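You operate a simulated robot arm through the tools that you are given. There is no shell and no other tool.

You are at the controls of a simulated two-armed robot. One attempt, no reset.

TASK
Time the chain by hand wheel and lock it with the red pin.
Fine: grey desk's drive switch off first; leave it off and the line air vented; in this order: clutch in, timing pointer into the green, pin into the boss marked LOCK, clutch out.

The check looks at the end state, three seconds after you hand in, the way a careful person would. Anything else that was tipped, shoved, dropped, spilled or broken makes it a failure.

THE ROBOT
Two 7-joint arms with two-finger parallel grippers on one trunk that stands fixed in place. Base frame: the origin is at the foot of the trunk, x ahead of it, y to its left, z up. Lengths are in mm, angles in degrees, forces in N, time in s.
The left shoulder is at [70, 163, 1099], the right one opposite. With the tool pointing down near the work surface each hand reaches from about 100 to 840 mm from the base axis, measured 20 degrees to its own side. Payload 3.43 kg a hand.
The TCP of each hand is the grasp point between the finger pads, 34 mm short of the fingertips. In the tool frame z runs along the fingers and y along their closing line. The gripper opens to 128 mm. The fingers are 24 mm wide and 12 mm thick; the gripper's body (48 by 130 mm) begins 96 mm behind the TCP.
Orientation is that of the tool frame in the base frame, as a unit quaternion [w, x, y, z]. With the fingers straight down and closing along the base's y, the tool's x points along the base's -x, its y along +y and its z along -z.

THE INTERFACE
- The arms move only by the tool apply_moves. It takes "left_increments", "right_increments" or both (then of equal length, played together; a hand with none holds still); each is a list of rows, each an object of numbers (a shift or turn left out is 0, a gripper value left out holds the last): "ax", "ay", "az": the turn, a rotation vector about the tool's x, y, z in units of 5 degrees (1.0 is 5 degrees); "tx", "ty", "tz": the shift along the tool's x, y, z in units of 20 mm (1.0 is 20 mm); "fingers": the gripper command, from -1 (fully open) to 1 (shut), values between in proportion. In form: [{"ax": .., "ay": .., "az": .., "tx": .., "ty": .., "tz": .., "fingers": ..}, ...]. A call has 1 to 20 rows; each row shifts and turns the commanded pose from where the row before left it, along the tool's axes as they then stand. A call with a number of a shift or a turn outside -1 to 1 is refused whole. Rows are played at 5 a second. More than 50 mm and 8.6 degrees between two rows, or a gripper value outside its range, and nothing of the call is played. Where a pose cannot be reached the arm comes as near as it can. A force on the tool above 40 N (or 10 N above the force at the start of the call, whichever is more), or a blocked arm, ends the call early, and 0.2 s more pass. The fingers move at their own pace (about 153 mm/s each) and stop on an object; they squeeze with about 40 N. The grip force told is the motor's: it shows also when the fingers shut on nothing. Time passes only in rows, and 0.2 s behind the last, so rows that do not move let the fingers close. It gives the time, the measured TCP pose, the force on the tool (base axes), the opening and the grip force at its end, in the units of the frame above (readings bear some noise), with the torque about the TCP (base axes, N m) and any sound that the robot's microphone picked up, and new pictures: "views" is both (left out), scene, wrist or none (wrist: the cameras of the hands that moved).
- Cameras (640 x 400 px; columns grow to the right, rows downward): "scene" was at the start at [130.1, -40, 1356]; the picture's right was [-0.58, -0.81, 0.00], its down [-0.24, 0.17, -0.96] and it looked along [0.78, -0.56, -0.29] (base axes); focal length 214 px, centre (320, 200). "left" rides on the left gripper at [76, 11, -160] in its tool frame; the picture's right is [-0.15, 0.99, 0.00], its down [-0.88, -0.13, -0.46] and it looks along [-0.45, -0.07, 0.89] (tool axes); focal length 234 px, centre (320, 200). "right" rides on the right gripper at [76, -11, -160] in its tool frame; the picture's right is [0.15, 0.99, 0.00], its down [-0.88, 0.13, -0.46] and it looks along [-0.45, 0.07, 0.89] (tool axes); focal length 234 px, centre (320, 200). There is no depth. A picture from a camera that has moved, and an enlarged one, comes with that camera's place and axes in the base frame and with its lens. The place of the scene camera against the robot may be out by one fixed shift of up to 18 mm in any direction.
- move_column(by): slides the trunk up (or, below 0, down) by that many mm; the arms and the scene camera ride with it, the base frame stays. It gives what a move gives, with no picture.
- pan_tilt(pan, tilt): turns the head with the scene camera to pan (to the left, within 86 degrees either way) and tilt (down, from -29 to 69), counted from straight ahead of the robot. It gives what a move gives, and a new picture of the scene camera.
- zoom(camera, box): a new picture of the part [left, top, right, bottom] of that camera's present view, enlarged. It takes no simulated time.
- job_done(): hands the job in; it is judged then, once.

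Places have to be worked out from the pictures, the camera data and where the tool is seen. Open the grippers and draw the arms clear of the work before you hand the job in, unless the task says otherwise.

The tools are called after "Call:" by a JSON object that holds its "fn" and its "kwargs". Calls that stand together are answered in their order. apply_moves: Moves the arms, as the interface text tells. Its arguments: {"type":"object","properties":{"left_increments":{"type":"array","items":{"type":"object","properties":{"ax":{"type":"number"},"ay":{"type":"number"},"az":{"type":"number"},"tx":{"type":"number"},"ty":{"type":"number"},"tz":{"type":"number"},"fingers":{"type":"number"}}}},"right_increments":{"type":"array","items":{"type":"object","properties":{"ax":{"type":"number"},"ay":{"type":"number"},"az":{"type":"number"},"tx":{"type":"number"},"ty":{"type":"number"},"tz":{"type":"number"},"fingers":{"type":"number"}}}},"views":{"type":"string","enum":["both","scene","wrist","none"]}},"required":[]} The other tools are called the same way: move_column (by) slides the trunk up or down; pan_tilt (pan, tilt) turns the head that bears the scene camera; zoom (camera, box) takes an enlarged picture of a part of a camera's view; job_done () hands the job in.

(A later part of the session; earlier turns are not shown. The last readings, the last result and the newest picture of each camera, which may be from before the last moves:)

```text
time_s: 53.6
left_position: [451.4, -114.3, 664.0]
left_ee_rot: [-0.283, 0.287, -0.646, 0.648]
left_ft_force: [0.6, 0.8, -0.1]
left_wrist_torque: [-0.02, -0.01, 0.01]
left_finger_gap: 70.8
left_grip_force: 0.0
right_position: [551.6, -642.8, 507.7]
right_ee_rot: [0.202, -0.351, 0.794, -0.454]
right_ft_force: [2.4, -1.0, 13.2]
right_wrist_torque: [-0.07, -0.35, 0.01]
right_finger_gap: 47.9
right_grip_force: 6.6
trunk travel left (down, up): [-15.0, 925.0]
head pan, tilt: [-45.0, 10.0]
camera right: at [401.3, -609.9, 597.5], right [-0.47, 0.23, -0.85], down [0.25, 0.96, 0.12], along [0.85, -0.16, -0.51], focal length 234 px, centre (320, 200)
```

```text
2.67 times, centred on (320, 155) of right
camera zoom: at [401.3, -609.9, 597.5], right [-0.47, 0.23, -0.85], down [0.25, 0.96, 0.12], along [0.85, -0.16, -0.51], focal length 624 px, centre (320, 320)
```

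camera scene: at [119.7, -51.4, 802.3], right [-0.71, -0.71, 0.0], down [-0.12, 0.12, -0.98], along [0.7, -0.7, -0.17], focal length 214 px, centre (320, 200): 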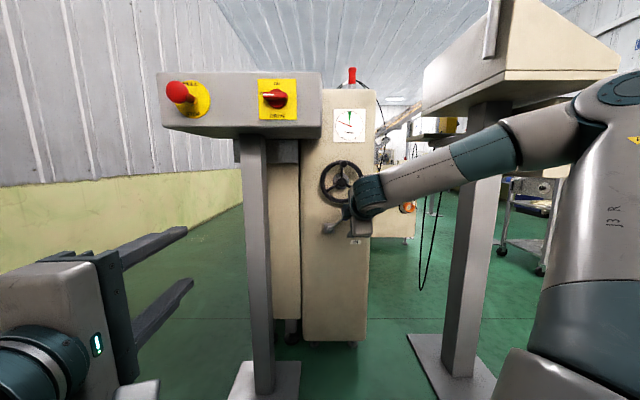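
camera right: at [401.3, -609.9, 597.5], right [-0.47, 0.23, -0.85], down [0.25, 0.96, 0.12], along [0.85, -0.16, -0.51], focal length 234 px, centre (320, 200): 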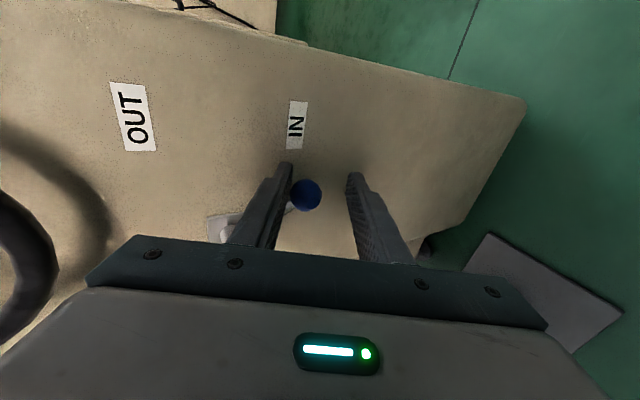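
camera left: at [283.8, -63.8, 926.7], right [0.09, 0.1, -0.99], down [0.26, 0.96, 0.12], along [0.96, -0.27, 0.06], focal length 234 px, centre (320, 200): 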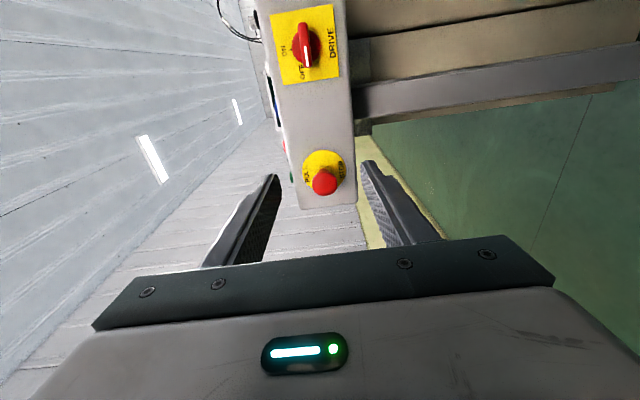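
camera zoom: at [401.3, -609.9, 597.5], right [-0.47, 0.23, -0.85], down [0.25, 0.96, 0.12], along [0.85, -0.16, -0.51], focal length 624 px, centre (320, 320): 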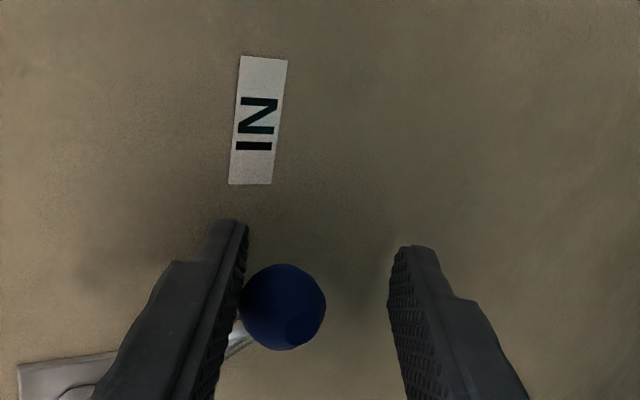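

The gap was forced open and force rose: the lever is on its IN stop. I'll centre the fingers off the ball and retreat along the tool axis.

Call:
{"fn": "apply_moves", "kwargs": {"right_increments": [{"ty": -0.45}, {"tz": -0.5}, {"tz": -1}, {"tz": -1}, {"tz": -1}, {"tz": -1}]}}

Call:
{"fn": "zoom", "kwargs": {"camera": "right", "box": [160, 40, 400, 190]}}

Call:
{"fn": "zoom", "kwargs": {"camera": "scene", "box": [270, 90, 430, 270]}}

```text
time_s: 55.0
left_position: [452.6, -115.4, 664.3]
left_ee_rot: [-0.282, 0.288, -0.647, 0.648]
left_ft_force: [-0.4, -0.3, 0.7]
left_wrist_torque: [-0.03, -0.05, 0.0]
left_finger_gap: 70.5
left_grip_force: 0.1
right_position: [495.2, -591.7, 557.7]
right_ee_rot: [0.201, -0.353, 0.794, -0.453]
right_ft_force: [0.4, -0.5, -0.9]
right_wrist_torque: [0.01, -0.01, 0.02]
right_finger_gap: 39.8
right_grip_force: 0.1
trunk travel left (down, up): [-15.0, 925.0]
head pan, tilt: [-45.0, 10.0]
camera scene: at [119.8, -51.4, 802.3], right [-0.71, -0.71, 0.0], down [-0.12, 0.12, -0.98], along [0.7, -0.7, -0.17], focal length 214 px, centre (320, 200)
camera right: at [346.6, -560.1, 650.3], right [-0.47, 0.23, -0.85], down [0.25, 0.96, 0.12], along [0.85, -0.16, -0.51], focal length 234 px, centre (320, 200)
```

scene: 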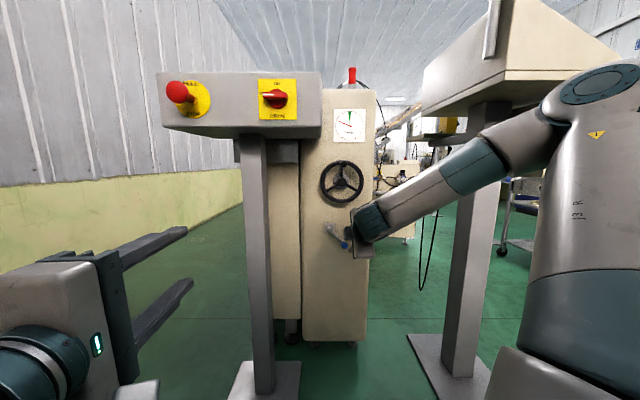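
right: 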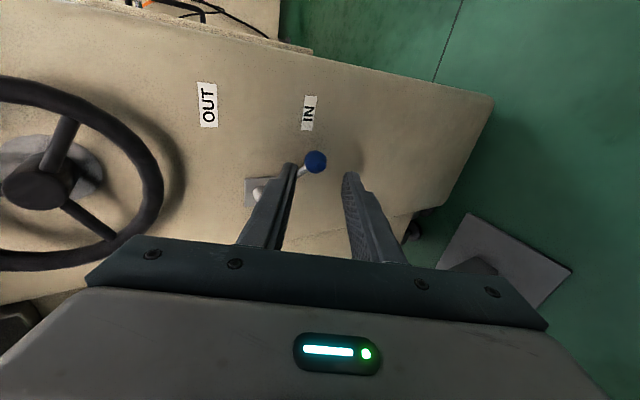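

```text
2.67 times, centred on (280, 115) of right
camera zoom: at [346.6, -560.1, 650.3], right [-0.47, 0.23, -0.85], down [0.25, 0.96, 0.12], along [0.85, -0.16, -0.51], focal length 624 px, centre (427, 427)
```

zoom: 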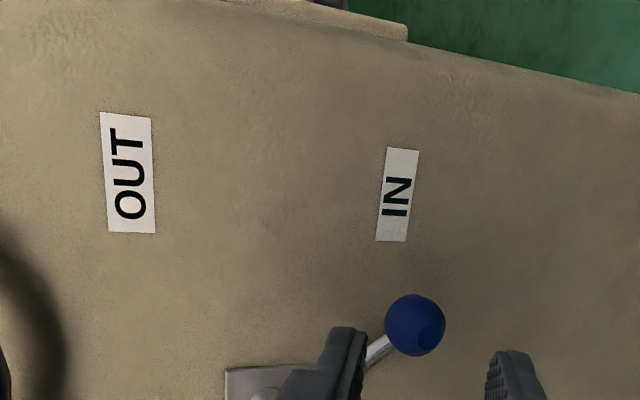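

```text
2.22 times, centred on (350, 180) of scene
camera zoom: at [119.8, -51.4, 802.3], right [-0.71, -0.71, 0.0], down [-0.12, 0.12, -0.98], along [0.7, -0.7, -0.17], focal length 477 px, centre (253, 244)
```

zoom: 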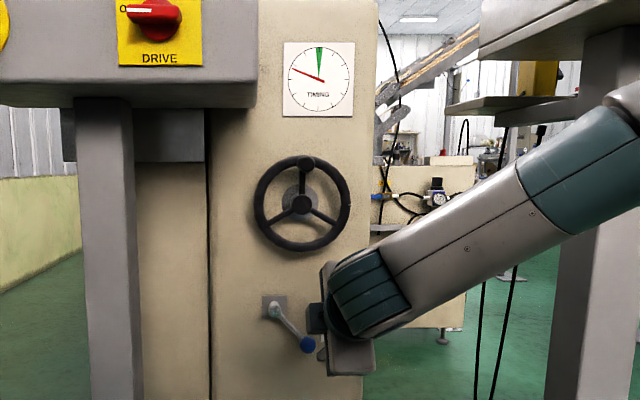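

Clutch is IN. Now the wheel: I'll back off, rise to handle height (z≈800) in front of the handle, and level the tool again.

Call:
{"fn": "apply_moves", "kwargs": {"right_increments": [{"tz": -1}, {"tz": -1}, {"tz": -1}, {"tz": -0.509, "ty": -0.86}, {"tz": -0.509, "ty": -0.86}, {"tz": -0.509, "ty": -0.86}, {"tz": -0.509, "ty": -0.86}, {"tz": -0.509, "ty": -0.86}, {"tz": -0.509, "ty": -0.86}, {"tz": -0.509, "ty": -0.86}, {"tz": -0.509, "ty": -0.86}, {"tz": -0.509, "ty": -0.86}, {"tz": -0.509, "ty": -0.86}, {"ax": 1, "fingers": 0.22}, {"ax": 1}, {"ax": 1}, {"ax": 1}, {"ax": 1}, {"ax": 1.0}]}}

Call:
{"fn": "zoom", "kwargs": {"camera": "right", "box": [160, 40, 400, 190]}}

```text
time_s: 59.0
left_position: [452.9, -114.9, 662.3]
left_ee_rot: [-0.283, 0.288, -0.646, 0.648]
left_ft_force: [-0.1, 0.0, -0.6]
left_wrist_torque: [0.04, 0.02, 0.0]
left_finger_gap: 70.3
left_grip_force: 0.0
right_position: [490.8, -520.5, 678.2]
right_ee_rot: [0.286, -0.288, 0.65, -0.642]
right_ft_force: [0.0, -0.8, 0.7]
right_wrist_torque: [0.0, 0.0, -0.02]
right_finger_gap: 49.6
right_grip_force: 0.1
right hand out of reach, approached as far as the arm can: row 7, 8, 9, 10, 11, 12, 13, 18, 19
trunk travel left (down, up): [-15.0, 925.0]
head pan, tilt: [-45.0, 10.0]
camera scene: at [119.6, -51.4, 802.3], right [-0.71, -0.71, 0.0], down [-0.12, 0.12, -0.98], along [0.7, -0.7, -0.17], focal length 214 px, centre (320, 200)
camera right: at [321.6, -469.1, 692.7], right [-0.1, -0.1, -0.99], down [0.25, 0.96, -0.12], along [0.96, -0.26, -0.07], focal length 234 px, centre (320, 200)
```

scene: 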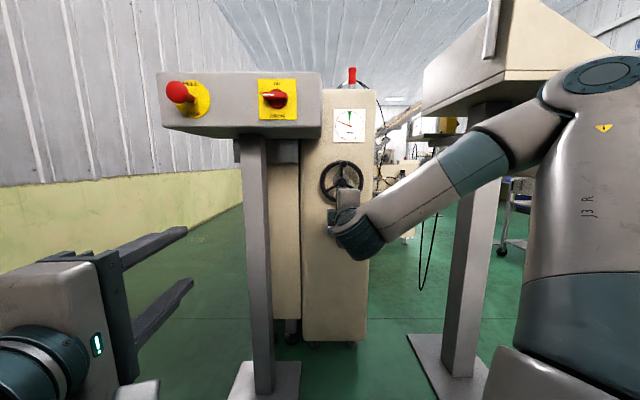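
right: 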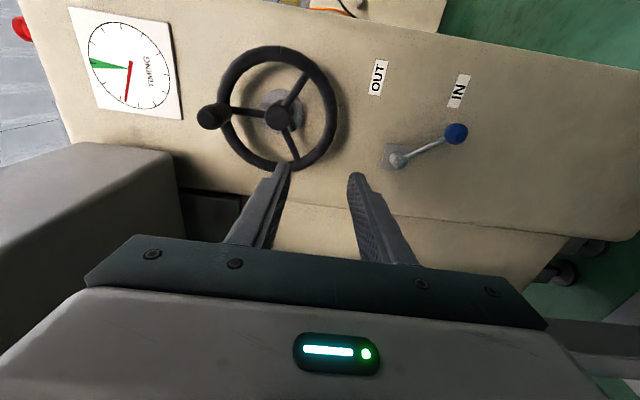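

```text
2.67 times, centred on (280, 115) of right
camera zoom: at [321.6, -469.1, 692.7], right [-0.1, -0.1, -0.99], down [0.25, 0.96, -0.12], along [0.96, -0.26, -0.07], focal length 624 px, centre (427, 427)
```

zoom: 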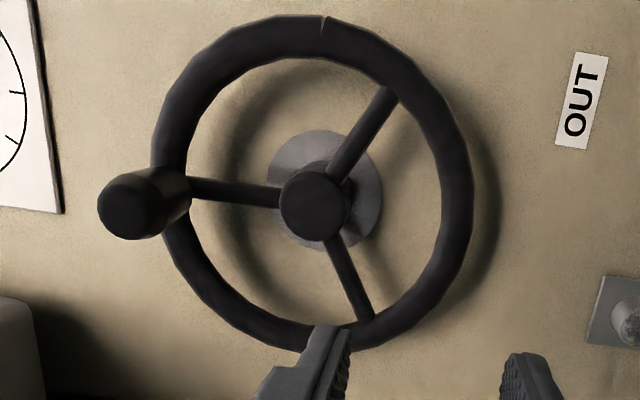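

The handle front is at about (F 803, L 83.5, z 796), hub at (L 86, z 735), R≈62. I'll raise the trunk 118 mm, then shift 25 mm right to line up with the handle.

Call:
{"fn": "move_column", "kwargs": {"by": 118}}

Call:
{"fn": "apply_moves", "kwargs": {"right_increments": [{"tx": 0.6}, {"tx": 0.65}, {"tz": 0.8}, {"tz": 0.8}]}}

Call:
{"fn": "zoom", "kwargs": {"camera": "right", "box": [200, 80, 440, 230]}}

```text
time_s: 60.5
left_position: [452.3, -114.7, 780.4]
left_ee_rot: [-0.282, 0.288, -0.646, 0.648]
left_ft_force: [-0.8, -0.1, -0.6]
left_wrist_torque: [0.01, 0.02, 0.01]
left_finger_gap: 70.4
left_grip_force: 0.1
right_position: [491.2, -519.4, 797.6]
right_ee_rot: [0.286, -0.288, 0.65, -0.642]
right_ft_force: [0.1, -1.1, 0.6]
right_wrist_torque: [0.03, 0.0, 0.02]
right_finger_gap: 49.8
right_grip_force: 0.0
trunk travel left (down, up): [-133.0, 807.0]
head pan, tilt: [-45.0, 10.0]
```

```text
time_s: 61.5
left_position: [451.2, -115.5, 781.2]
left_ee_rot: [-0.283, 0.288, -0.647, 0.647]
left_ft_force: [0.4, 0.5, -0.6]
left_wrist_torque: [-0.02, 0.0, -0.01]
left_finger_gap: 70.3
left_grip_force: 0.0
right_position: [502.3, -562.8, 799.0]
right_ee_rot: [0.286, -0.288, 0.651, -0.642]
right_ft_force: [0.2, -0.4, -1.5]
right_wrist_torque: [0.01, -0.02, -0.01]
right_finger_gap: 50.1
right_grip_force: 0.0
right hand out of reach, approached as far as the arm can: row 2
trunk travel left (down, up): [-133.0, 807.0]
head pan, tilt: [-45.0, 10.0]
camera scene: at [119.8, -51.4, 920.3], right [-0.71, -0.71, 0.0], down [-0.12, 0.12, -0.98], along [0.7, -0.7, -0.17], focal length 214 px, centre (320, 200)
camera right: at [332.6, -511.7, 812.6], right [-0.11, -0.1, -0.99], down [0.25, 0.96, -0.12], along [0.96, -0.26, -0.08], focal length 234 px, centre (320, 200)
```

scene: 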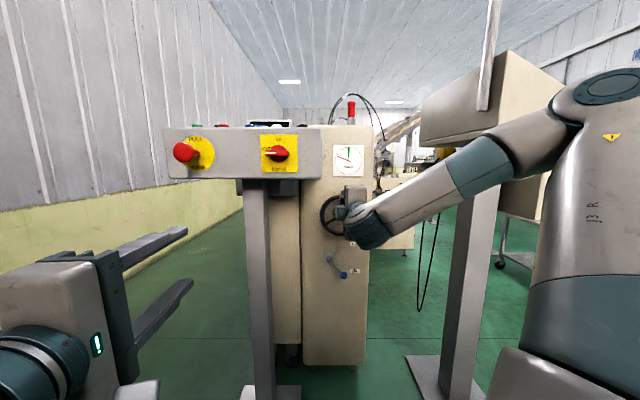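
right: 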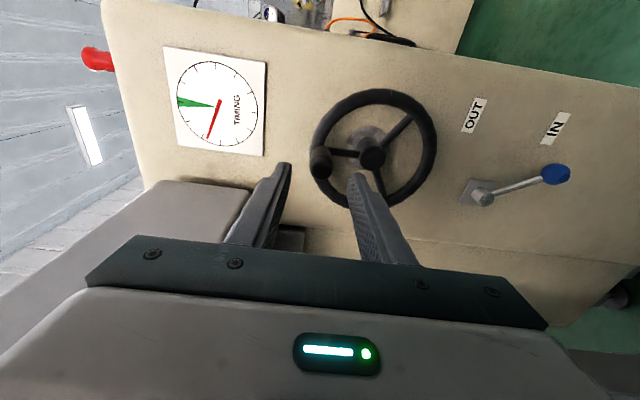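

```text
2.67 times, centred on (320, 155) of right
camera zoom: at [332.6, -511.7, 812.6], right [-0.11, -0.1, -0.99], down [0.25, 0.96, -0.12], along [0.96, -0.26, -0.08], focal length 624 px, centre (320, 320)
```

zoom: 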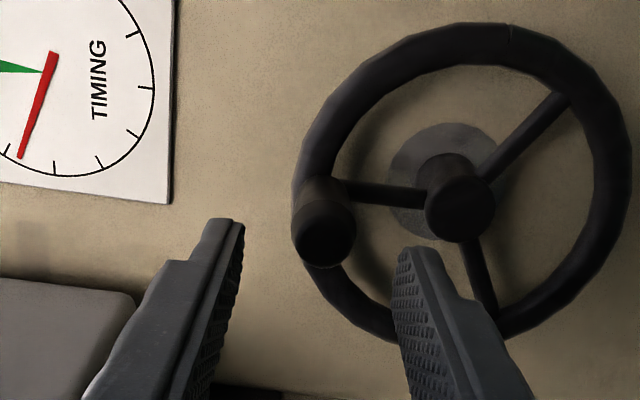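

Handle is centred between the fingers (within 3 mm). I'll advance 54 mm and close on it.

Call:
{"fn": "apply_moves", "kwargs": {"right_increments": [{"tz": 0.9, "ty": 0.13}, {"tz": 0.9}, {"tz": 0.9}, {"fingers": 0.6}, {"fingers": 1}, {}, {}], "views": "wrist"}}

Call:
{"fn": "zoom", "kwargs": {"camera": "right", "box": [140, 40, 440, 230]}}

```text
time_s: 63.1
left_position: [452.4, -114.8, 781.3]
left_ee_rot: [-0.283, 0.287, -0.646, 0.648]
left_ft_force: [-0.2, -1.0, 1.4]
left_wrist_torque: [0.01, 0.02, 0.0]
left_finger_gap: 70.4
left_grip_force: 0.2
right_position: [543.6, -599.2, 796.9]
right_ee_rot: [0.285, -0.288, 0.65, -0.643]
right_ft_force: [3.4, -4.3, 7.6]
right_wrist_torque: [-0.05, -0.05, 0.32]
right_finger_gap: 24.2
right_grip_force: 45.0
trunk travel left (down, up): [-133.0, 807.0]
head pan, tilt: [-45.0, 10.0]
camera right: at [373.7, -548.1, 810.4], right [-0.1, -0.1, -0.99], down [0.25, 0.96, -0.12], along [0.96, -0.26, -0.07], focal length 234 px, centre (320, 200)
```

right: 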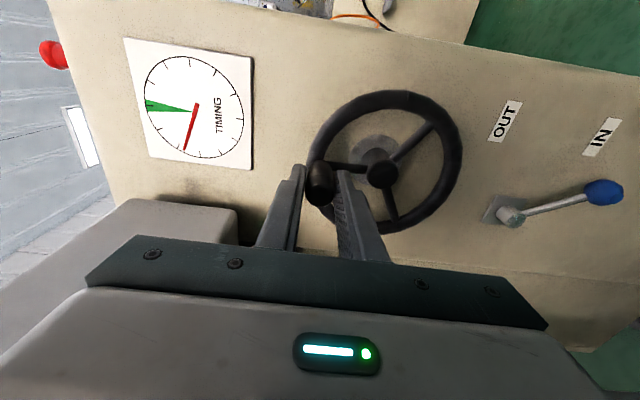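

```text
2.11 times, centred on (290, 135) of right
camera zoom: at [373.7, -548.1, 810.4], right [-0.1, -0.1, -0.99], down [0.25, 0.96, -0.12], along [0.96, -0.26, -0.07], focal length 493 px, centre (383, 337)
```

zoom: 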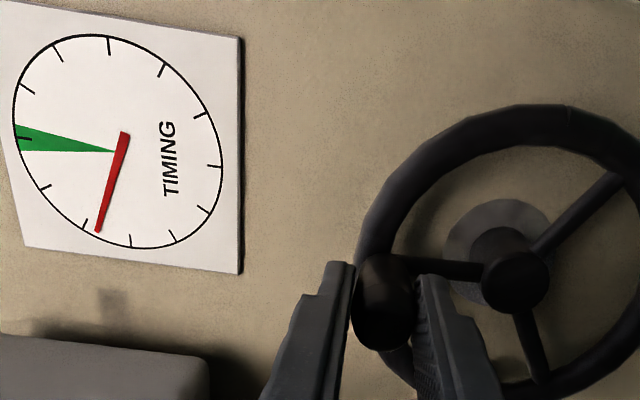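

Handle gripped (24 mm). I'll turn it clockwise 20° along the arc and watch how the pointer responds.

Call:
{"fn": "apply_moves", "kwargs": {"right_increments": [{"az": 1, "tx": 0.27, "ty": -0.007}, {"az": 1, "tx": 0.27, "ty": -0.007}, {"az": 1, "tx": 0.27, "ty": -0.007}, {"az": 1, "tx": 0.27, "ty": -0.007}]}}

Call:
{"fn": "zoom", "kwargs": {"camera": "right", "box": [140, 40, 440, 230]}}

Call:
{"fn": "zoom", "kwargs": {"camera": "scene", "box": [300, 120, 400, 220]}}

```text
time_s: 64.1
left_position: [452.2, -115.2, 781.4]
left_ee_rot: [0.283, -0.288, 0.647, -0.647]
left_ft_force: [-0.8, -0.1, 0.4]
left_wrist_torque: [-0.01, 0.01, 0.01]
left_finger_gap: 70.1
left_grip_force: 0.1
right_position: [528.4, -614.6, 794.0]
right_ee_rot: [0.394, -0.171, 0.691, -0.581]
right_ft_force: [6.4, -4.4, 5.6]
right_wrist_torque: [-0.12, -0.36, 1.22]
right_finger_gap: 24.4
right_grip_force: 45.4
trunk travel left (down, up): [-133.0, 807.0]
head pan, tilt: [-45.0, 10.0]
camera scene: at [119.8, -51.2, 920.3], right [-0.71, -0.71, 0.0], down [-0.12, 0.12, -0.98], along [0.7, -0.7, -0.17], focal length 214 px, centre (320, 200)
camera right: at [358.6, -562.7, 780.8], right [0.13, 0.16, -0.98], down [0.25, 0.95, 0.19], along [0.96, -0.27, 0.08], focal length 234 px, centre (320, 200)
```

scene: 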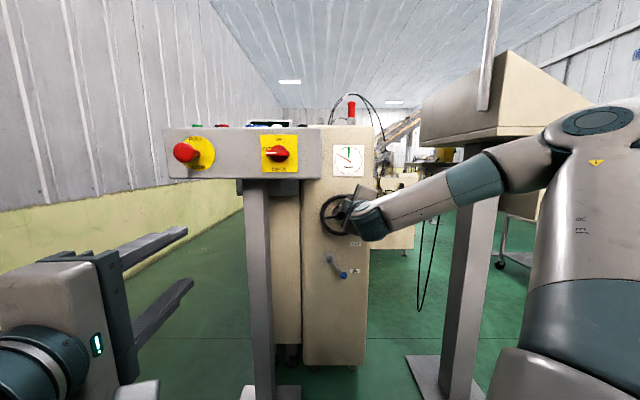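
right: 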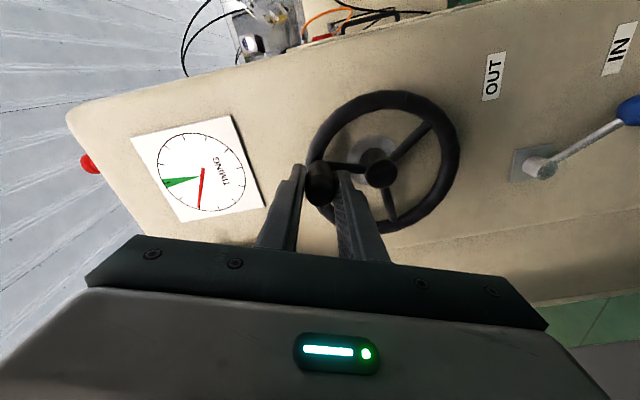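

```text
2.11 times, centred on (290, 135) of right
camera zoom: at [358.6, -562.7, 780.8], right [0.13, 0.16, -0.98], down [0.25, 0.95, 0.19], along [0.96, -0.27, 0.08], focal length 493 px, centre (383, 337)
```

zoom: 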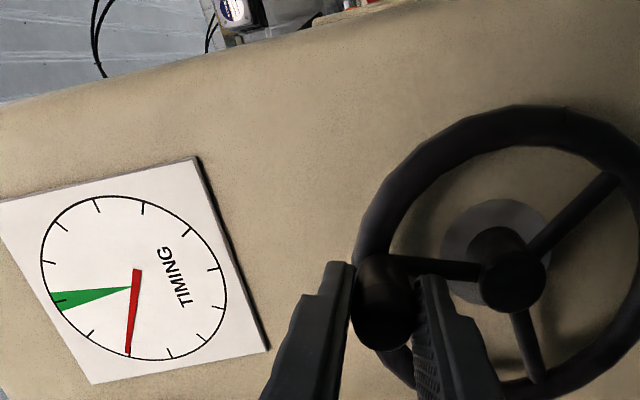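

```text
4.00 times, centred on (350, 170) of scene
camera zoom: at [119.8, -51.2, 920.3], right [-0.71, -0.71, 0.0], down [-0.12, 0.12, -0.98], along [0.7, -0.7, -0.17], focal length 858 px, centre (200, 320)
```

zoom: 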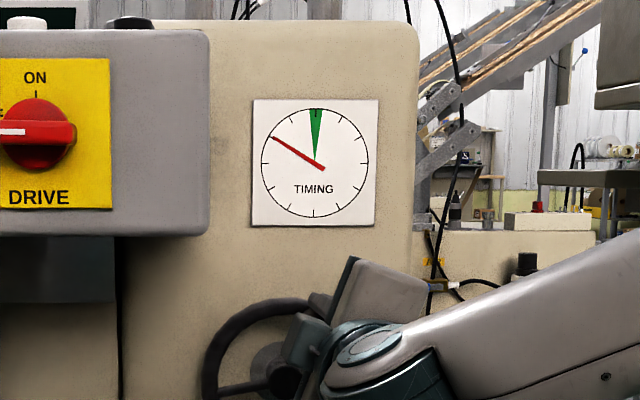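

The pointer moved about +6° for 20° of wheel (ratio ≈1/3, right direction), so about 180° of wheel remains. I'll continue 40° on the same arc.

Call:
{"fn": "apply_moves", "kwargs": {"right_increments": [{"az": 1, "tx": 0.27, "ty": -0.007}, {"az": 1, "tx": 0.27, "ty": -0.007}, {"az": 1, "tx": 0.27, "ty": -0.007}, {"az": 1, "tx": 0.27, "ty": -0.007}, {"az": 1, "tx": 0.27, "ty": -0.007}, {"az": 1, "tx": 0.27, "ty": -0.007}, {"az": 1, "tx": 0.27, "ty": -0.007}, {"az": 1, "tx": 0.27, "ty": -0.007}]}}

Call:
{"fn": "zoom", "kwargs": {"camera": "scene", "box": [300, 120, 400, 220]}}

```text
time_s: 65.9
left_position: [452.0, -113.1, 780.7]
left_ee_rot: [-0.282, 0.288, -0.646, 0.648]
left_ft_force: [-0.5, -0.5, 0.2]
left_wrist_torque: [-0.02, -0.02, -0.02]
left_finger_gap: 70.5
left_grip_force: 0.1
right_position: [507.0, -638.1, 768.5]
right_ee_rot: [0.569, 0.075, 0.708, -0.413]
right_ft_force: [-8.0, 27.7, -14.2]
right_wrist_torque: [-0.74, -0.54, -0.13]
right_finger_gap: 24.6
right_grip_force: 44.9
trunk travel left (down, up): [-133.0, 807.0]
head pan, tilt: [-45.0, 10.0]
camera scene: at [120.0, -49.8, 920.3], right [-0.71, -0.71, 0.0], down [-0.12, 0.12, -0.98], along [0.7, -0.7, -0.17], focal length 214 px, centre (320, 200)
camera right: at [354.1, -565.2, 711.2], right [0.52, 0.59, -0.62], down [0.04, 0.71, 0.7], along [0.85, -0.39, 0.35], focal length 234 px, centre (320, 200)
```

scene: 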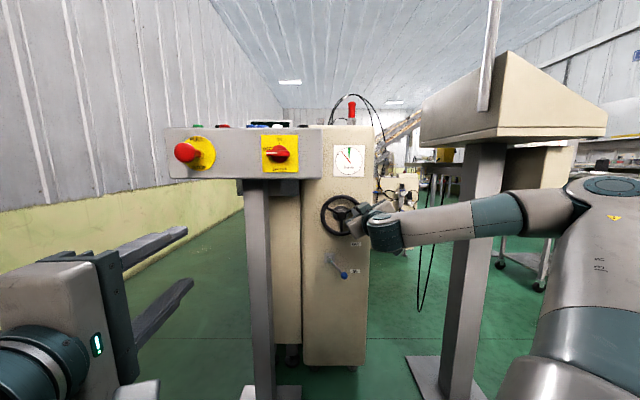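
right: 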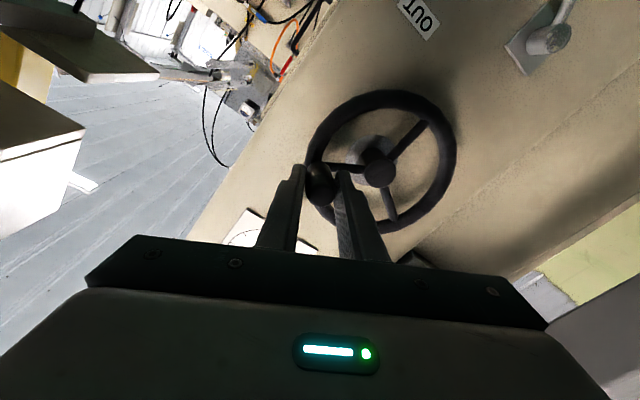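

```text
4.00 times, centred on (350, 170) of scene
camera zoom: at [120.0, -49.8, 920.3], right [-0.71, -0.71, 0.0], down [-0.12, 0.12, -0.98], along [0.7, -0.7, -0.17], focal length 858 px, centre (200, 320)
```

zoom: 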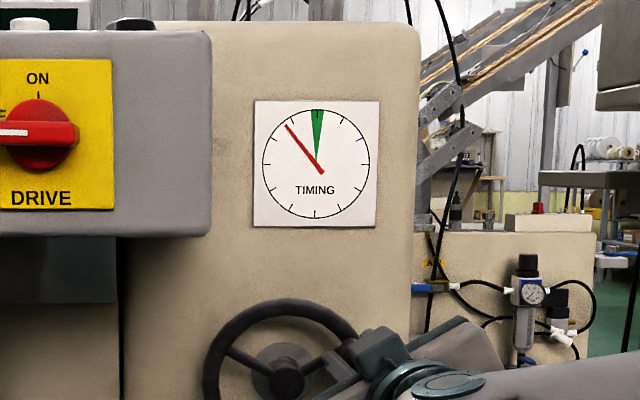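

Pointer went from −66° to about −37° with 60° of wheel (ratio ≈0.5), so roughly 75° remains. Hand roll is reaching its limits and force is rising, so I'll release, back off and roll back to regrip.

Call:
{"fn": "apply_moves", "kwargs": {"right_increments": [{"fingers": 0.22}, {}, {}, {"tz": -0.9}, {"tz": -0.9}, {"tz": -0.9}, {"tz": -0.9}, {"az": -1}, {"az": -1}, {"az": -1}, {"az": -1}, {"az": -1}, {"az": -1}, {"az": -1}, {"az": -1}, {"az": -1}, {"az": -1}, {"az": -1}, {"az": -1}]}}

Call:
{"fn": "zoom", "kwargs": {"camera": "scene", "box": [300, 120, 400, 220]}}

```text
time_s: 69.9
left_position: [452.0, -113.9, 781.7]
left_ee_rot: [-0.283, 0.288, -0.647, 0.647]
left_ft_force: [0.0, -1.0, 0.9]
left_wrist_torque: [-0.01, 0.01, -0.01]
left_finger_gap: 70.4
left_grip_force: 0.0
right_position: [456.8, -595.4, 771.8]
right_ee_rot: [0.286, -0.289, 0.649, -0.643]
right_ft_force: [-0.8, 0.5, 0.7]
right_wrist_torque: [0.02, 0.0, -0.01]
right_finger_gap: 50.0
right_grip_force: 0.1
right hand out of reach, approached as far as the arm can: row 7
trunk travel left (down, up): [-133.0, 807.0]
head pan, tilt: [-45.0, 10.0]
camera scene: at [119.7, -51.4, 920.3], right [-0.71, -0.71, 0.0], down [-0.12, 0.12, -0.98], along [0.7, -0.7, -0.17], focal length 214 px, centre (320, 200)
camera right: at [285.8, -543.5, 785.5], right [-0.11, -0.1, -0.99], down [0.25, 0.96, -0.13], along [0.96, -0.26, -0.08], focal length 234 px, centre (320, 200)
```

scene: 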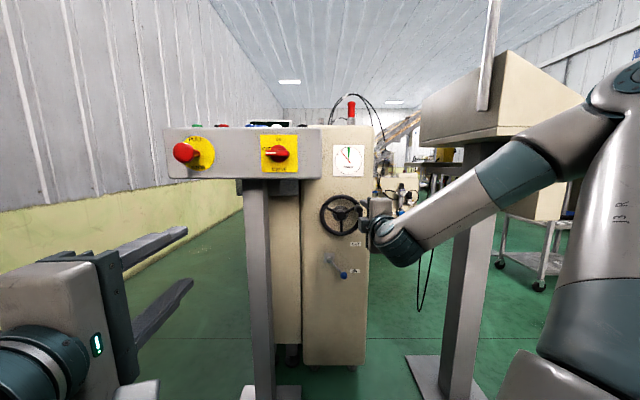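
right: 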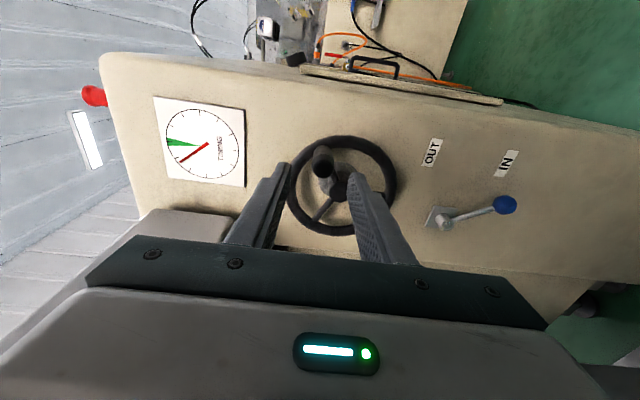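

```text
4.00 times, centred on (350, 170) of scene
camera zoom: at [119.7, -51.4, 920.3], right [-0.71, -0.71, 0.0], down [-0.12, 0.12, -0.98], along [0.7, -0.7, -0.17], focal length 858 px, centre (200, 320)
```

zoom: 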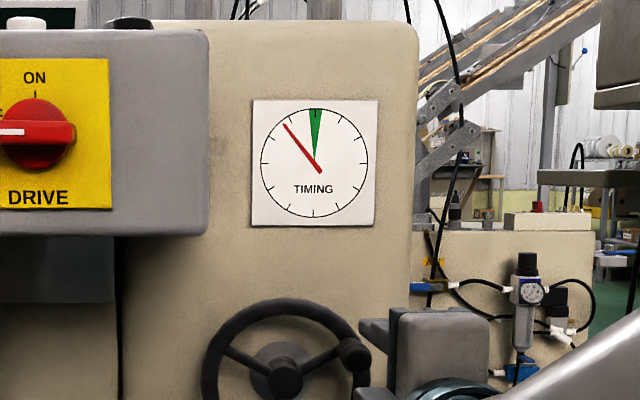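

The wheel stays put (pointer about −38°). I'll lower the trunk 60 mm to keep the next arc in reach, then raise the hand back to handle height.

Call:
{"fn": "move_column", "kwargs": {"by": -60}}

Call:
{"fn": "apply_moves", "kwargs": {"right_increments": [{"ty": -1}, {"ty": -1}, {"ty": -0.9}, {}], "views": "wrist"}}

Call:
{"fn": "zoom", "kwargs": {"camera": "right", "box": [200, 80, 440, 230]}}

```text
time_s: 70.9
left_position: [451.7, -115.6, 721.1]
left_ee_rot: [0.283, -0.288, 0.647, -0.647]
left_ft_force: [-0.3, 0.6, -0.3]
left_wrist_torque: [-0.01, 0.02, 0.04]
left_finger_gap: 70.5
left_grip_force: 0.1
right_position: [455.2, -594.0, 712.5]
right_ee_rot: [0.285, -0.287, 0.65, -0.643]
right_ft_force: [-1.0, -0.1, 0.6]
right_wrist_torque: [-0.03, 0.0, 0.02]
right_finger_gap: 49.8
right_grip_force: 0.1
trunk travel left (down, up): [-73.0, 867.0]
head pan, tilt: [-45.0, 10.0]
```

```text
time_s: 71.9
left_position: [452.2, -114.7, 720.9]
left_ee_rot: [-0.283, 0.288, -0.646, 0.648]
left_ft_force: [0.2, 0.3, -0.7]
left_wrist_torque: [0.0, 0.01, 0.01]
left_finger_gap: 70.3
left_grip_force: 0.1
right_position: [456.0, -595.3, 769.5]
right_ee_rot: [0.285, -0.288, 0.65, -0.643]
right_ft_force: [0.9, -0.5, 0.3]
right_wrist_torque: [0.02, 0.01, -0.01]
right_finger_gap: 50.0
right_grip_force: 0.0
trunk travel left (down, up): [-73.0, 867.0]
head pan, tilt: [-45.0, 10.0]
camera right: at [286.7, -544.5, 783.5], right [-0.11, -0.1, -0.99], down [0.25, 0.96, -0.12], along [0.96, -0.26, -0.08], focal length 234 px, centre (320, 200)
```

right: 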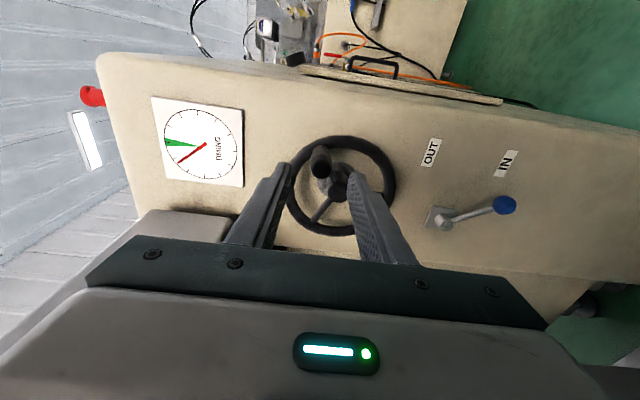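

```text
2.67 times, centred on (320, 155) of right
camera zoom: at [286.7, -544.5, 783.5], right [-0.11, -0.1, -0.99], down [0.25, 0.96, -0.12], along [0.96, -0.26, -0.08], focal length 624 px, centre (320, 320)
```

zoom: 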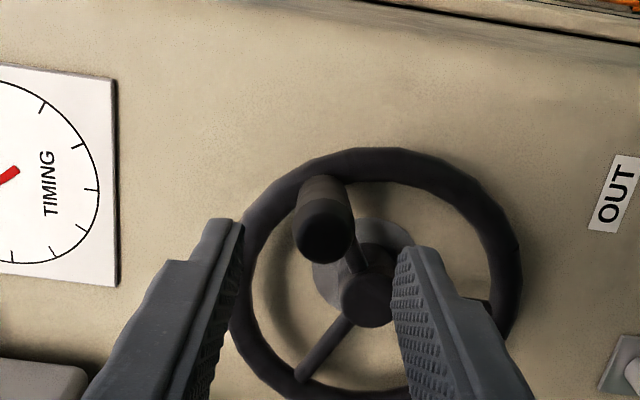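

Handle now at about (L 135, z 767), φ≈58°. I'll advance, grip it and turn a further 30° clockwise.

Call:
{"fn": "apply_moves", "kwargs": {"right_increments": [{"tz": 0.85, "tx": -0.12, "ty": 0.14}, {"tz": 0.85}, {"tz": 0.85}, {"tz": 0.8}, {"fingers": 0.6}, {"fingers": 1}, {}, {}, {"az": 1, "tx": 0.129, "ty": 0.228}, {"az": 1, "tx": 0.129, "ty": 0.228}, {"az": 1, "tx": 0.129, "ty": 0.228}, {"az": 1, "tx": 0.129, "ty": 0.228}, {"az": 1, "tx": 0.129, "ty": 0.228}, {"az": 1, "tx": 0.129, "ty": 0.228}]}}

Call:
{"fn": "zoom", "kwargs": {"camera": "scene", "box": [300, 100, 400, 200]}}

```text
time_s: 74.9
left_position: [452.6, -114.8, 720.2]
left_ee_rot: [-0.283, 0.288, -0.646, 0.647]
left_ft_force: [0.5, 0.3, 0.4]
left_wrist_torque: [-0.01, -0.01, -0.01]
left_finger_gap: 70.6
left_grip_force: 0.0
right_position: [501.6, -644.4, 734.1]
right_ee_rot: [0.442, -0.111, 0.703, -0.547]
right_ft_force: [8.3, -1.6, 0.6]
right_wrist_torque: [-0.38, -0.32, 1.03]
right_finger_gap: 24.6
right_grip_force: 45.0
trunk travel left (down, up): [-73.0, 867.0]
head pan, tilt: [-45.0, 10.0]
camera scene: at [120.3, -51.4, 860.2], right [-0.71, -0.71, 0.0], down [-0.12, 0.12, -0.98], along [0.7, -0.7, -0.17], focal length 214 px, centre (320, 200)
camera right: at [334.5, -590.2, 708.9], right [0.24, 0.28, -0.93], down [0.22, 0.92, 0.34], along [0.95, -0.28, 0.16], focal length 234 px, centre (320, 200)
```

scene: 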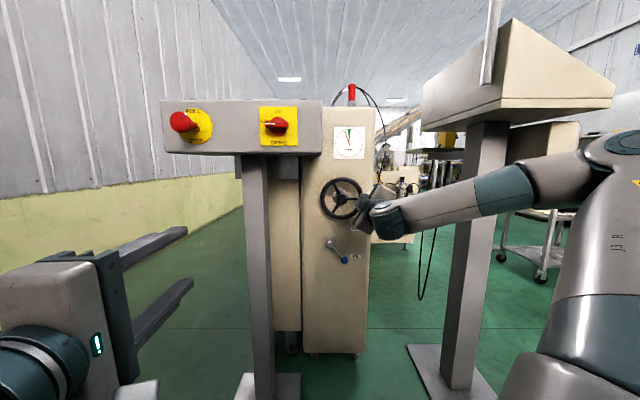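
right: 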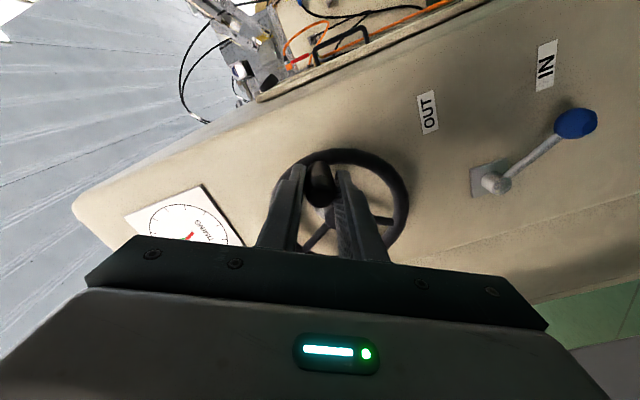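

```text
4.00 times, centred on (350, 150) of scene
camera zoom: at [120.3, -51.4, 860.2], right [-0.71, -0.71, 0.0], down [-0.12, 0.12, -0.98], along [0.7, -0.7, -0.17], focal length 858 px, centre (200, 400)
```

zoom: 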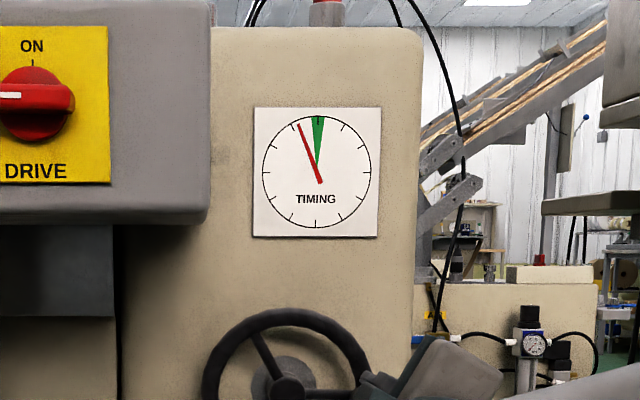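

Pointer is at about −20°; 30° of wheel gives about 17°. I'll turn another 30° and check.

Call:
{"fn": "apply_moves", "kwargs": {"right_increments": [{"az": 1, "tx": 0.129, "ty": 0.228}, {"az": 1, "tx": 0.129, "ty": 0.228}, {"az": 1, "tx": 0.129, "ty": 0.228}, {"az": 1, "tx": 0.129, "ty": 0.228}, {"az": 1, "tx": 0.129, "ty": 0.228}, {"az": 1, "tx": 0.129, "ty": 0.228}]}}

Call:
{"fn": "zoom", "kwargs": {"camera": "scene", "box": [320, 115, 380, 170]}}

```text
time_s: 76.3
left_position: [453.2, -113.7, 720.9]
left_ee_rot: [-0.283, 0.288, -0.646, 0.648]
left_ft_force: [0.0, 0.6, 0.9]
left_wrist_torque: [0.0, 0.04, 0.0]
left_finger_gap: 70.5
left_grip_force: 0.1
right_position: [507.4, -640.4, 705.2]
right_ee_rot: [0.569, 0.076, 0.707, -0.413]
right_ft_force: [21.9, -1.6, 4.8]
right_wrist_torque: [-1.28, -1.0, -0.12]
right_finger_gap: 24.8
right_grip_force: 45.5
trunk travel left (down, up): [-73.0, 867.0]
head pan, tilt: [-45.0, 10.0]
camera scene: at [120.9, -51.0, 860.3], right [-0.71, -0.71, 0.0], down [-0.12, 0.12, -0.98], along [0.7, -0.7, -0.17], focal length 214 px, centre (320, 200)
camera right: at [355.3, -566.9, 647.8], right [0.52, 0.59, -0.62], down [0.04, 0.71, 0.7], along [0.85, -0.39, 0.35], focal length 234 px, centre (320, 200)
```

scene: 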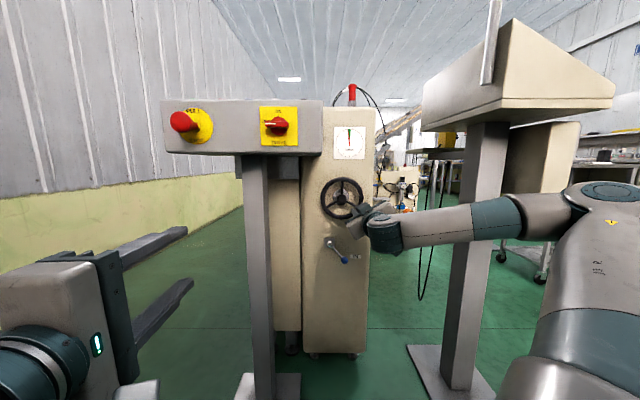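
right: 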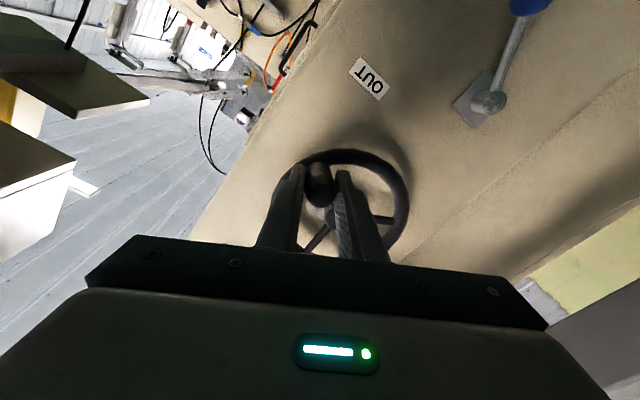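

```text
7.27 times, centred on (350, 142) of scene
camera zoom: at [120.9, -51.0, 860.3], right [-0.71, -0.71, 0.0], down [-0.12, 0.12, -0.98], along [0.7, -0.7, -0.17], focal length 1560 px, centre (102, 618)
```

zoom: 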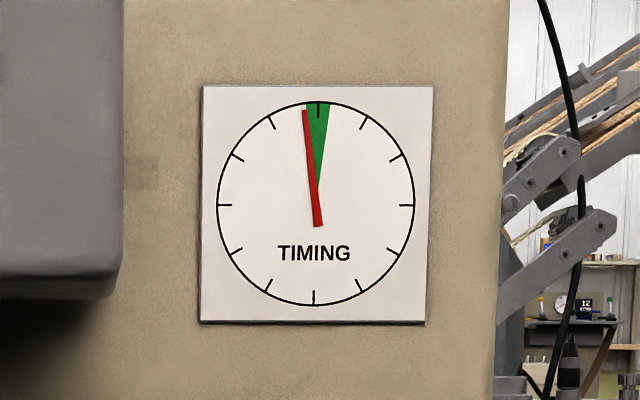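

Pointer is just at the left edge of the green (about −6.5°; centre is about +1°). At a 0.5 ratio I need about 15° more wheel.

Call:
{"fn": "apply_moves", "kwargs": {"right_increments": [{"az": 1, "tx": 0.129, "ty": 0.228}, {"az": 1, "tx": 0.129, "ty": 0.228}, {"az": 1, "tx": 0.129, "ty": 0.228}]}}

Call:
{"fn": "zoom", "kwargs": {"camera": "scene", "box": [320, 115, 380, 170]}}

```text
time_s: 77.1
left_position: [453.2, -115.1, 719.4]
left_ee_rot: [-0.283, 0.288, -0.647, 0.647]
left_ft_force: [0.6, 1.2, -0.1]
left_wrist_torque: [0.03, 0.01, 0.01]
left_finger_gap: 70.3
left_grip_force: 0.0
right_position: [511.2, -632.1, 692.3]
right_ee_rot: [0.618, 0.168, 0.691, -0.336]
right_ft_force: [35.0, -11.0, 15.9]
right_wrist_torque: [-0.54, -0.5, -0.89]
right_finger_gap: 24.8
right_grip_force: 45.2
trunk travel left (down, up): [-73.0, 867.0]
head pan, tilt: [-45.0, 10.0]
camera scene: at [121.2, -51.1, 860.4], right [-0.71, -0.71, 0.0], down [-0.12, 0.12, -0.98], along [0.7, -0.7, -0.17], focal length 214 px, centre (320, 200)
camera right: at [372.2, -547.1, 625.0], right [0.61, 0.68, -0.4], down [-0.1, 0.56, 0.82], along [0.78, -0.47, 0.41], focal length 234 px, centre (320, 200)
```

scene: 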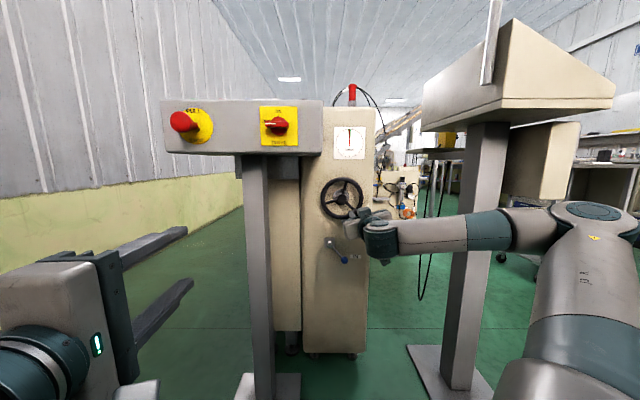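
right: 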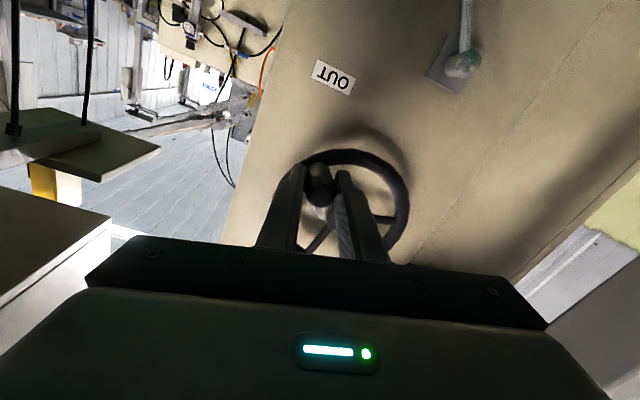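

```text
7.27 times, centred on (350, 142) of scene
camera zoom: at [121.2, -51.1, 860.4], right [-0.71, -0.71, 0.0], down [-0.12, 0.12, -0.98], along [0.7, -0.7, -0.17], focal length 1560 px, centre (102, 618)
```

zoom: 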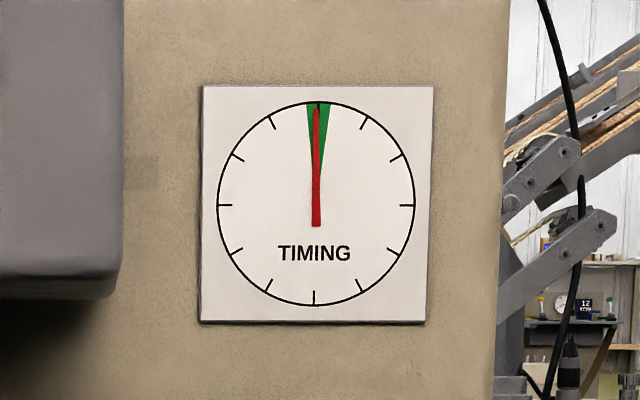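

Pointer is centred in the green. I'll open gently, retreat straight back and recheck the pointer.

Call:
{"fn": "apply_moves", "kwargs": {"right_increments": [{"fingers": 0.5}, {"fingers": 0.22}, {}, {"tz": -0.8}, {"tz": -0.8}, {"tz": -0.8}, {"tz": -0.8}, {"tz": -0.8}]}}

Call:
{"fn": "zoom", "kwargs": {"camera": "scene", "box": [320, 115, 380, 170]}}

```text
time_s: 78.9
left_position: [453.1, -114.9, 720.6]
left_ee_rot: [-0.283, 0.287, -0.646, 0.648]
left_ft_force: [0.3, 0.3, -0.1]
left_wrist_torque: [0.01, 0.01, -0.03]
left_finger_gap: 70.5
left_grip_force: 0.0
right_position: [465.1, -590.4, 696.3]
right_ee_rot: [0.618, 0.167, 0.691, -0.335]
right_ft_force: [-0.5, 0.1, 1.0]
right_wrist_torque: [-0.01, -0.04, 0.01]
right_finger_gap: 49.8
right_grip_force: 0.0
right hand out of reach, approached as far as the arm can: row 8
trunk travel left (down, up): [-73.0, 867.0]
head pan, tilt: [-45.0, 10.0]
camera scene: at [119.7, -51.5, 860.3], right [-0.71, -0.71, 0.0], down [-0.12, 0.12, -0.98], along [0.7, -0.7, -0.17], focal length 214 px, centre (320, 200)
camera right: at [325.5, -505.7, 628.7], right [0.61, 0.68, -0.4], down [-0.09, 0.56, 0.82], along [0.78, -0.47, 0.41], focal length 234 px, centre (320, 200)
```

scene: 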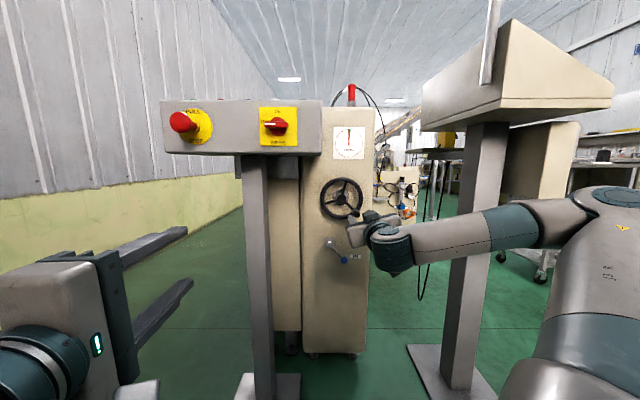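
right: 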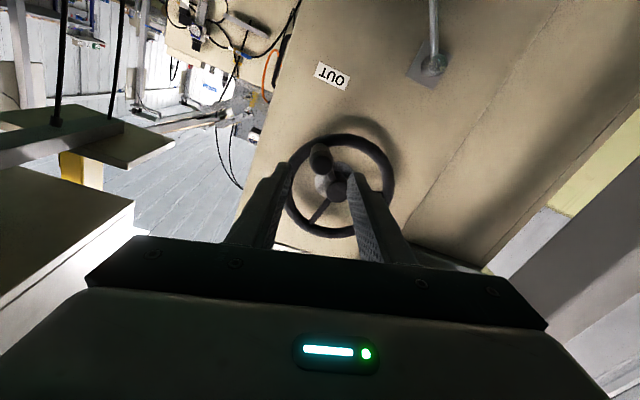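

```text
7.27 times, centred on (350, 142) of scene
camera zoom: at [119.7, -51.5, 860.3], right [-0.71, -0.71, 0.0], down [-0.12, 0.12, -0.98], along [0.7, -0.7, -0.17], focal length 1560 px, centre (102, 618)
```

zoom: 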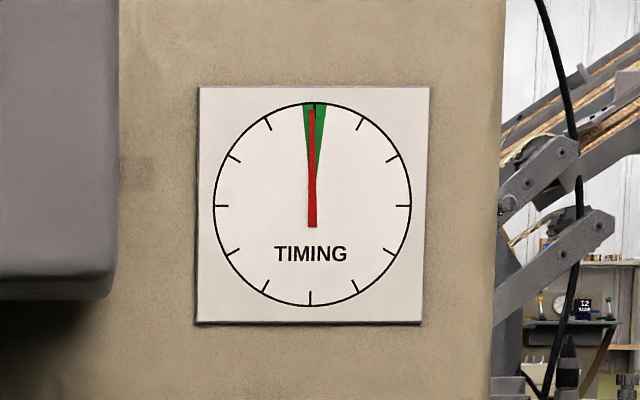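

Pointer stays centred in the green after release. Next is the pin: I'll back off a little more and raise the trunk 350 mm to work at the cabinet top.

Call:
{"fn": "apply_moves", "kwargs": {"right_increments": [{"ty": -0.5}, {"ty": -0.5}], "views": "none"}}

Call:
{"fn": "move_column", "kwargs": {"by": 350}}

Call:
{"fn": "pan_tilt", "kwargs": {"pan": -42, "tilt": 20}}

```text
time_s: 79.5
left_position: [452.2, -116.1, 720.8]
left_ee_rot: [-0.283, 0.288, -0.647, 0.647]
left_ft_force: [-0.7, 0.4, 0.1]
left_wrist_torque: [0.0, 0.01, 0.0]
left_finger_gap: 70.4
left_grip_force: 0.0
right_position: [453.4, -604.8, 701.2]
right_ee_rot: [0.618, 0.168, 0.691, -0.336]
right_ft_force: [0.1, 0.6, 0.0]
right_wrist_torque: [0.01, -0.02, -0.01]
right_finger_gap: 50.2
right_grip_force: 0.1
trunk travel left (down, up): [-73.0, 867.0]
head pan, tilt: [-45.0, 10.0]
```

```text
time_s: 82.9
left_position: [453.1, -115.3, 1070.8]
left_ee_rot: [-0.282, 0.289, -0.646, 0.648]
left_ft_force: [0.3, -0.9, -0.5]
left_wrist_torque: [0.01, 0.01, 0.01]
left_finger_gap: 70.5
left_grip_force: 0.0
right_position: [453.3, -606.9, 1051.4]
right_ee_rot: [0.617, 0.168, 0.691, -0.336]
right_ft_force: [0.2, 0.5, 0.1]
right_wrist_torque: [0.01, 0.0, 0.01]
right_finger_gap: 50.3
right_grip_force: 0.0
trunk travel left (down, up): [-423.0, 517.0]
head pan, tilt: [-45.0, 10.0]
```

```text
time_s: 83.6
left_position: [453.0, -115.5, 1069.9]
left_ee_rot: [-0.282, 0.288, -0.647, 0.647]
left_ft_force: [-1.1, -0.6, 0.0]
left_wrist_torque: [0.01, 0.01, -0.01]
left_finger_gap: 70.2
left_grip_force: 0.1
right_position: [452.7, -604.1, 1050.7]
right_ee_rot: [0.617, 0.168, 0.691, -0.337]
right_ft_force: [1.1, 1.0, 0.4]
right_wrist_torque: [-0.01, 0.01, 0.01]
right_finger_gap: 49.7
right_grip_force: 0.0
trunk travel left (down, up): [-423.0, 517.0]
head pan, tilt: [-42.0, 20.0]
camera scene: at [123.2, -48.0, 1194.1], right [-0.67, -0.74, 0.0], down [-0.25, 0.23, -0.94], along [0.7, -0.63, -0.34], focal length 214 px, centre (320, 200)
```

scene: 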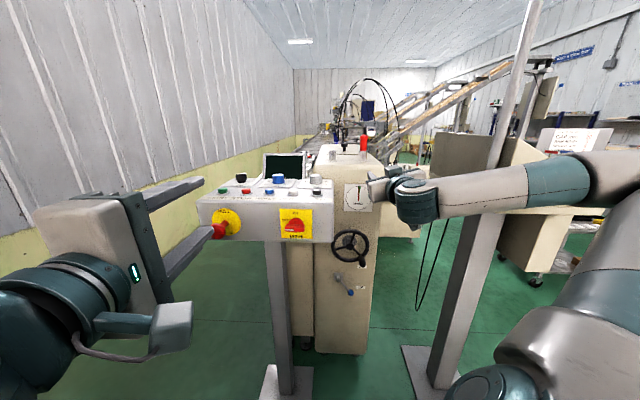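

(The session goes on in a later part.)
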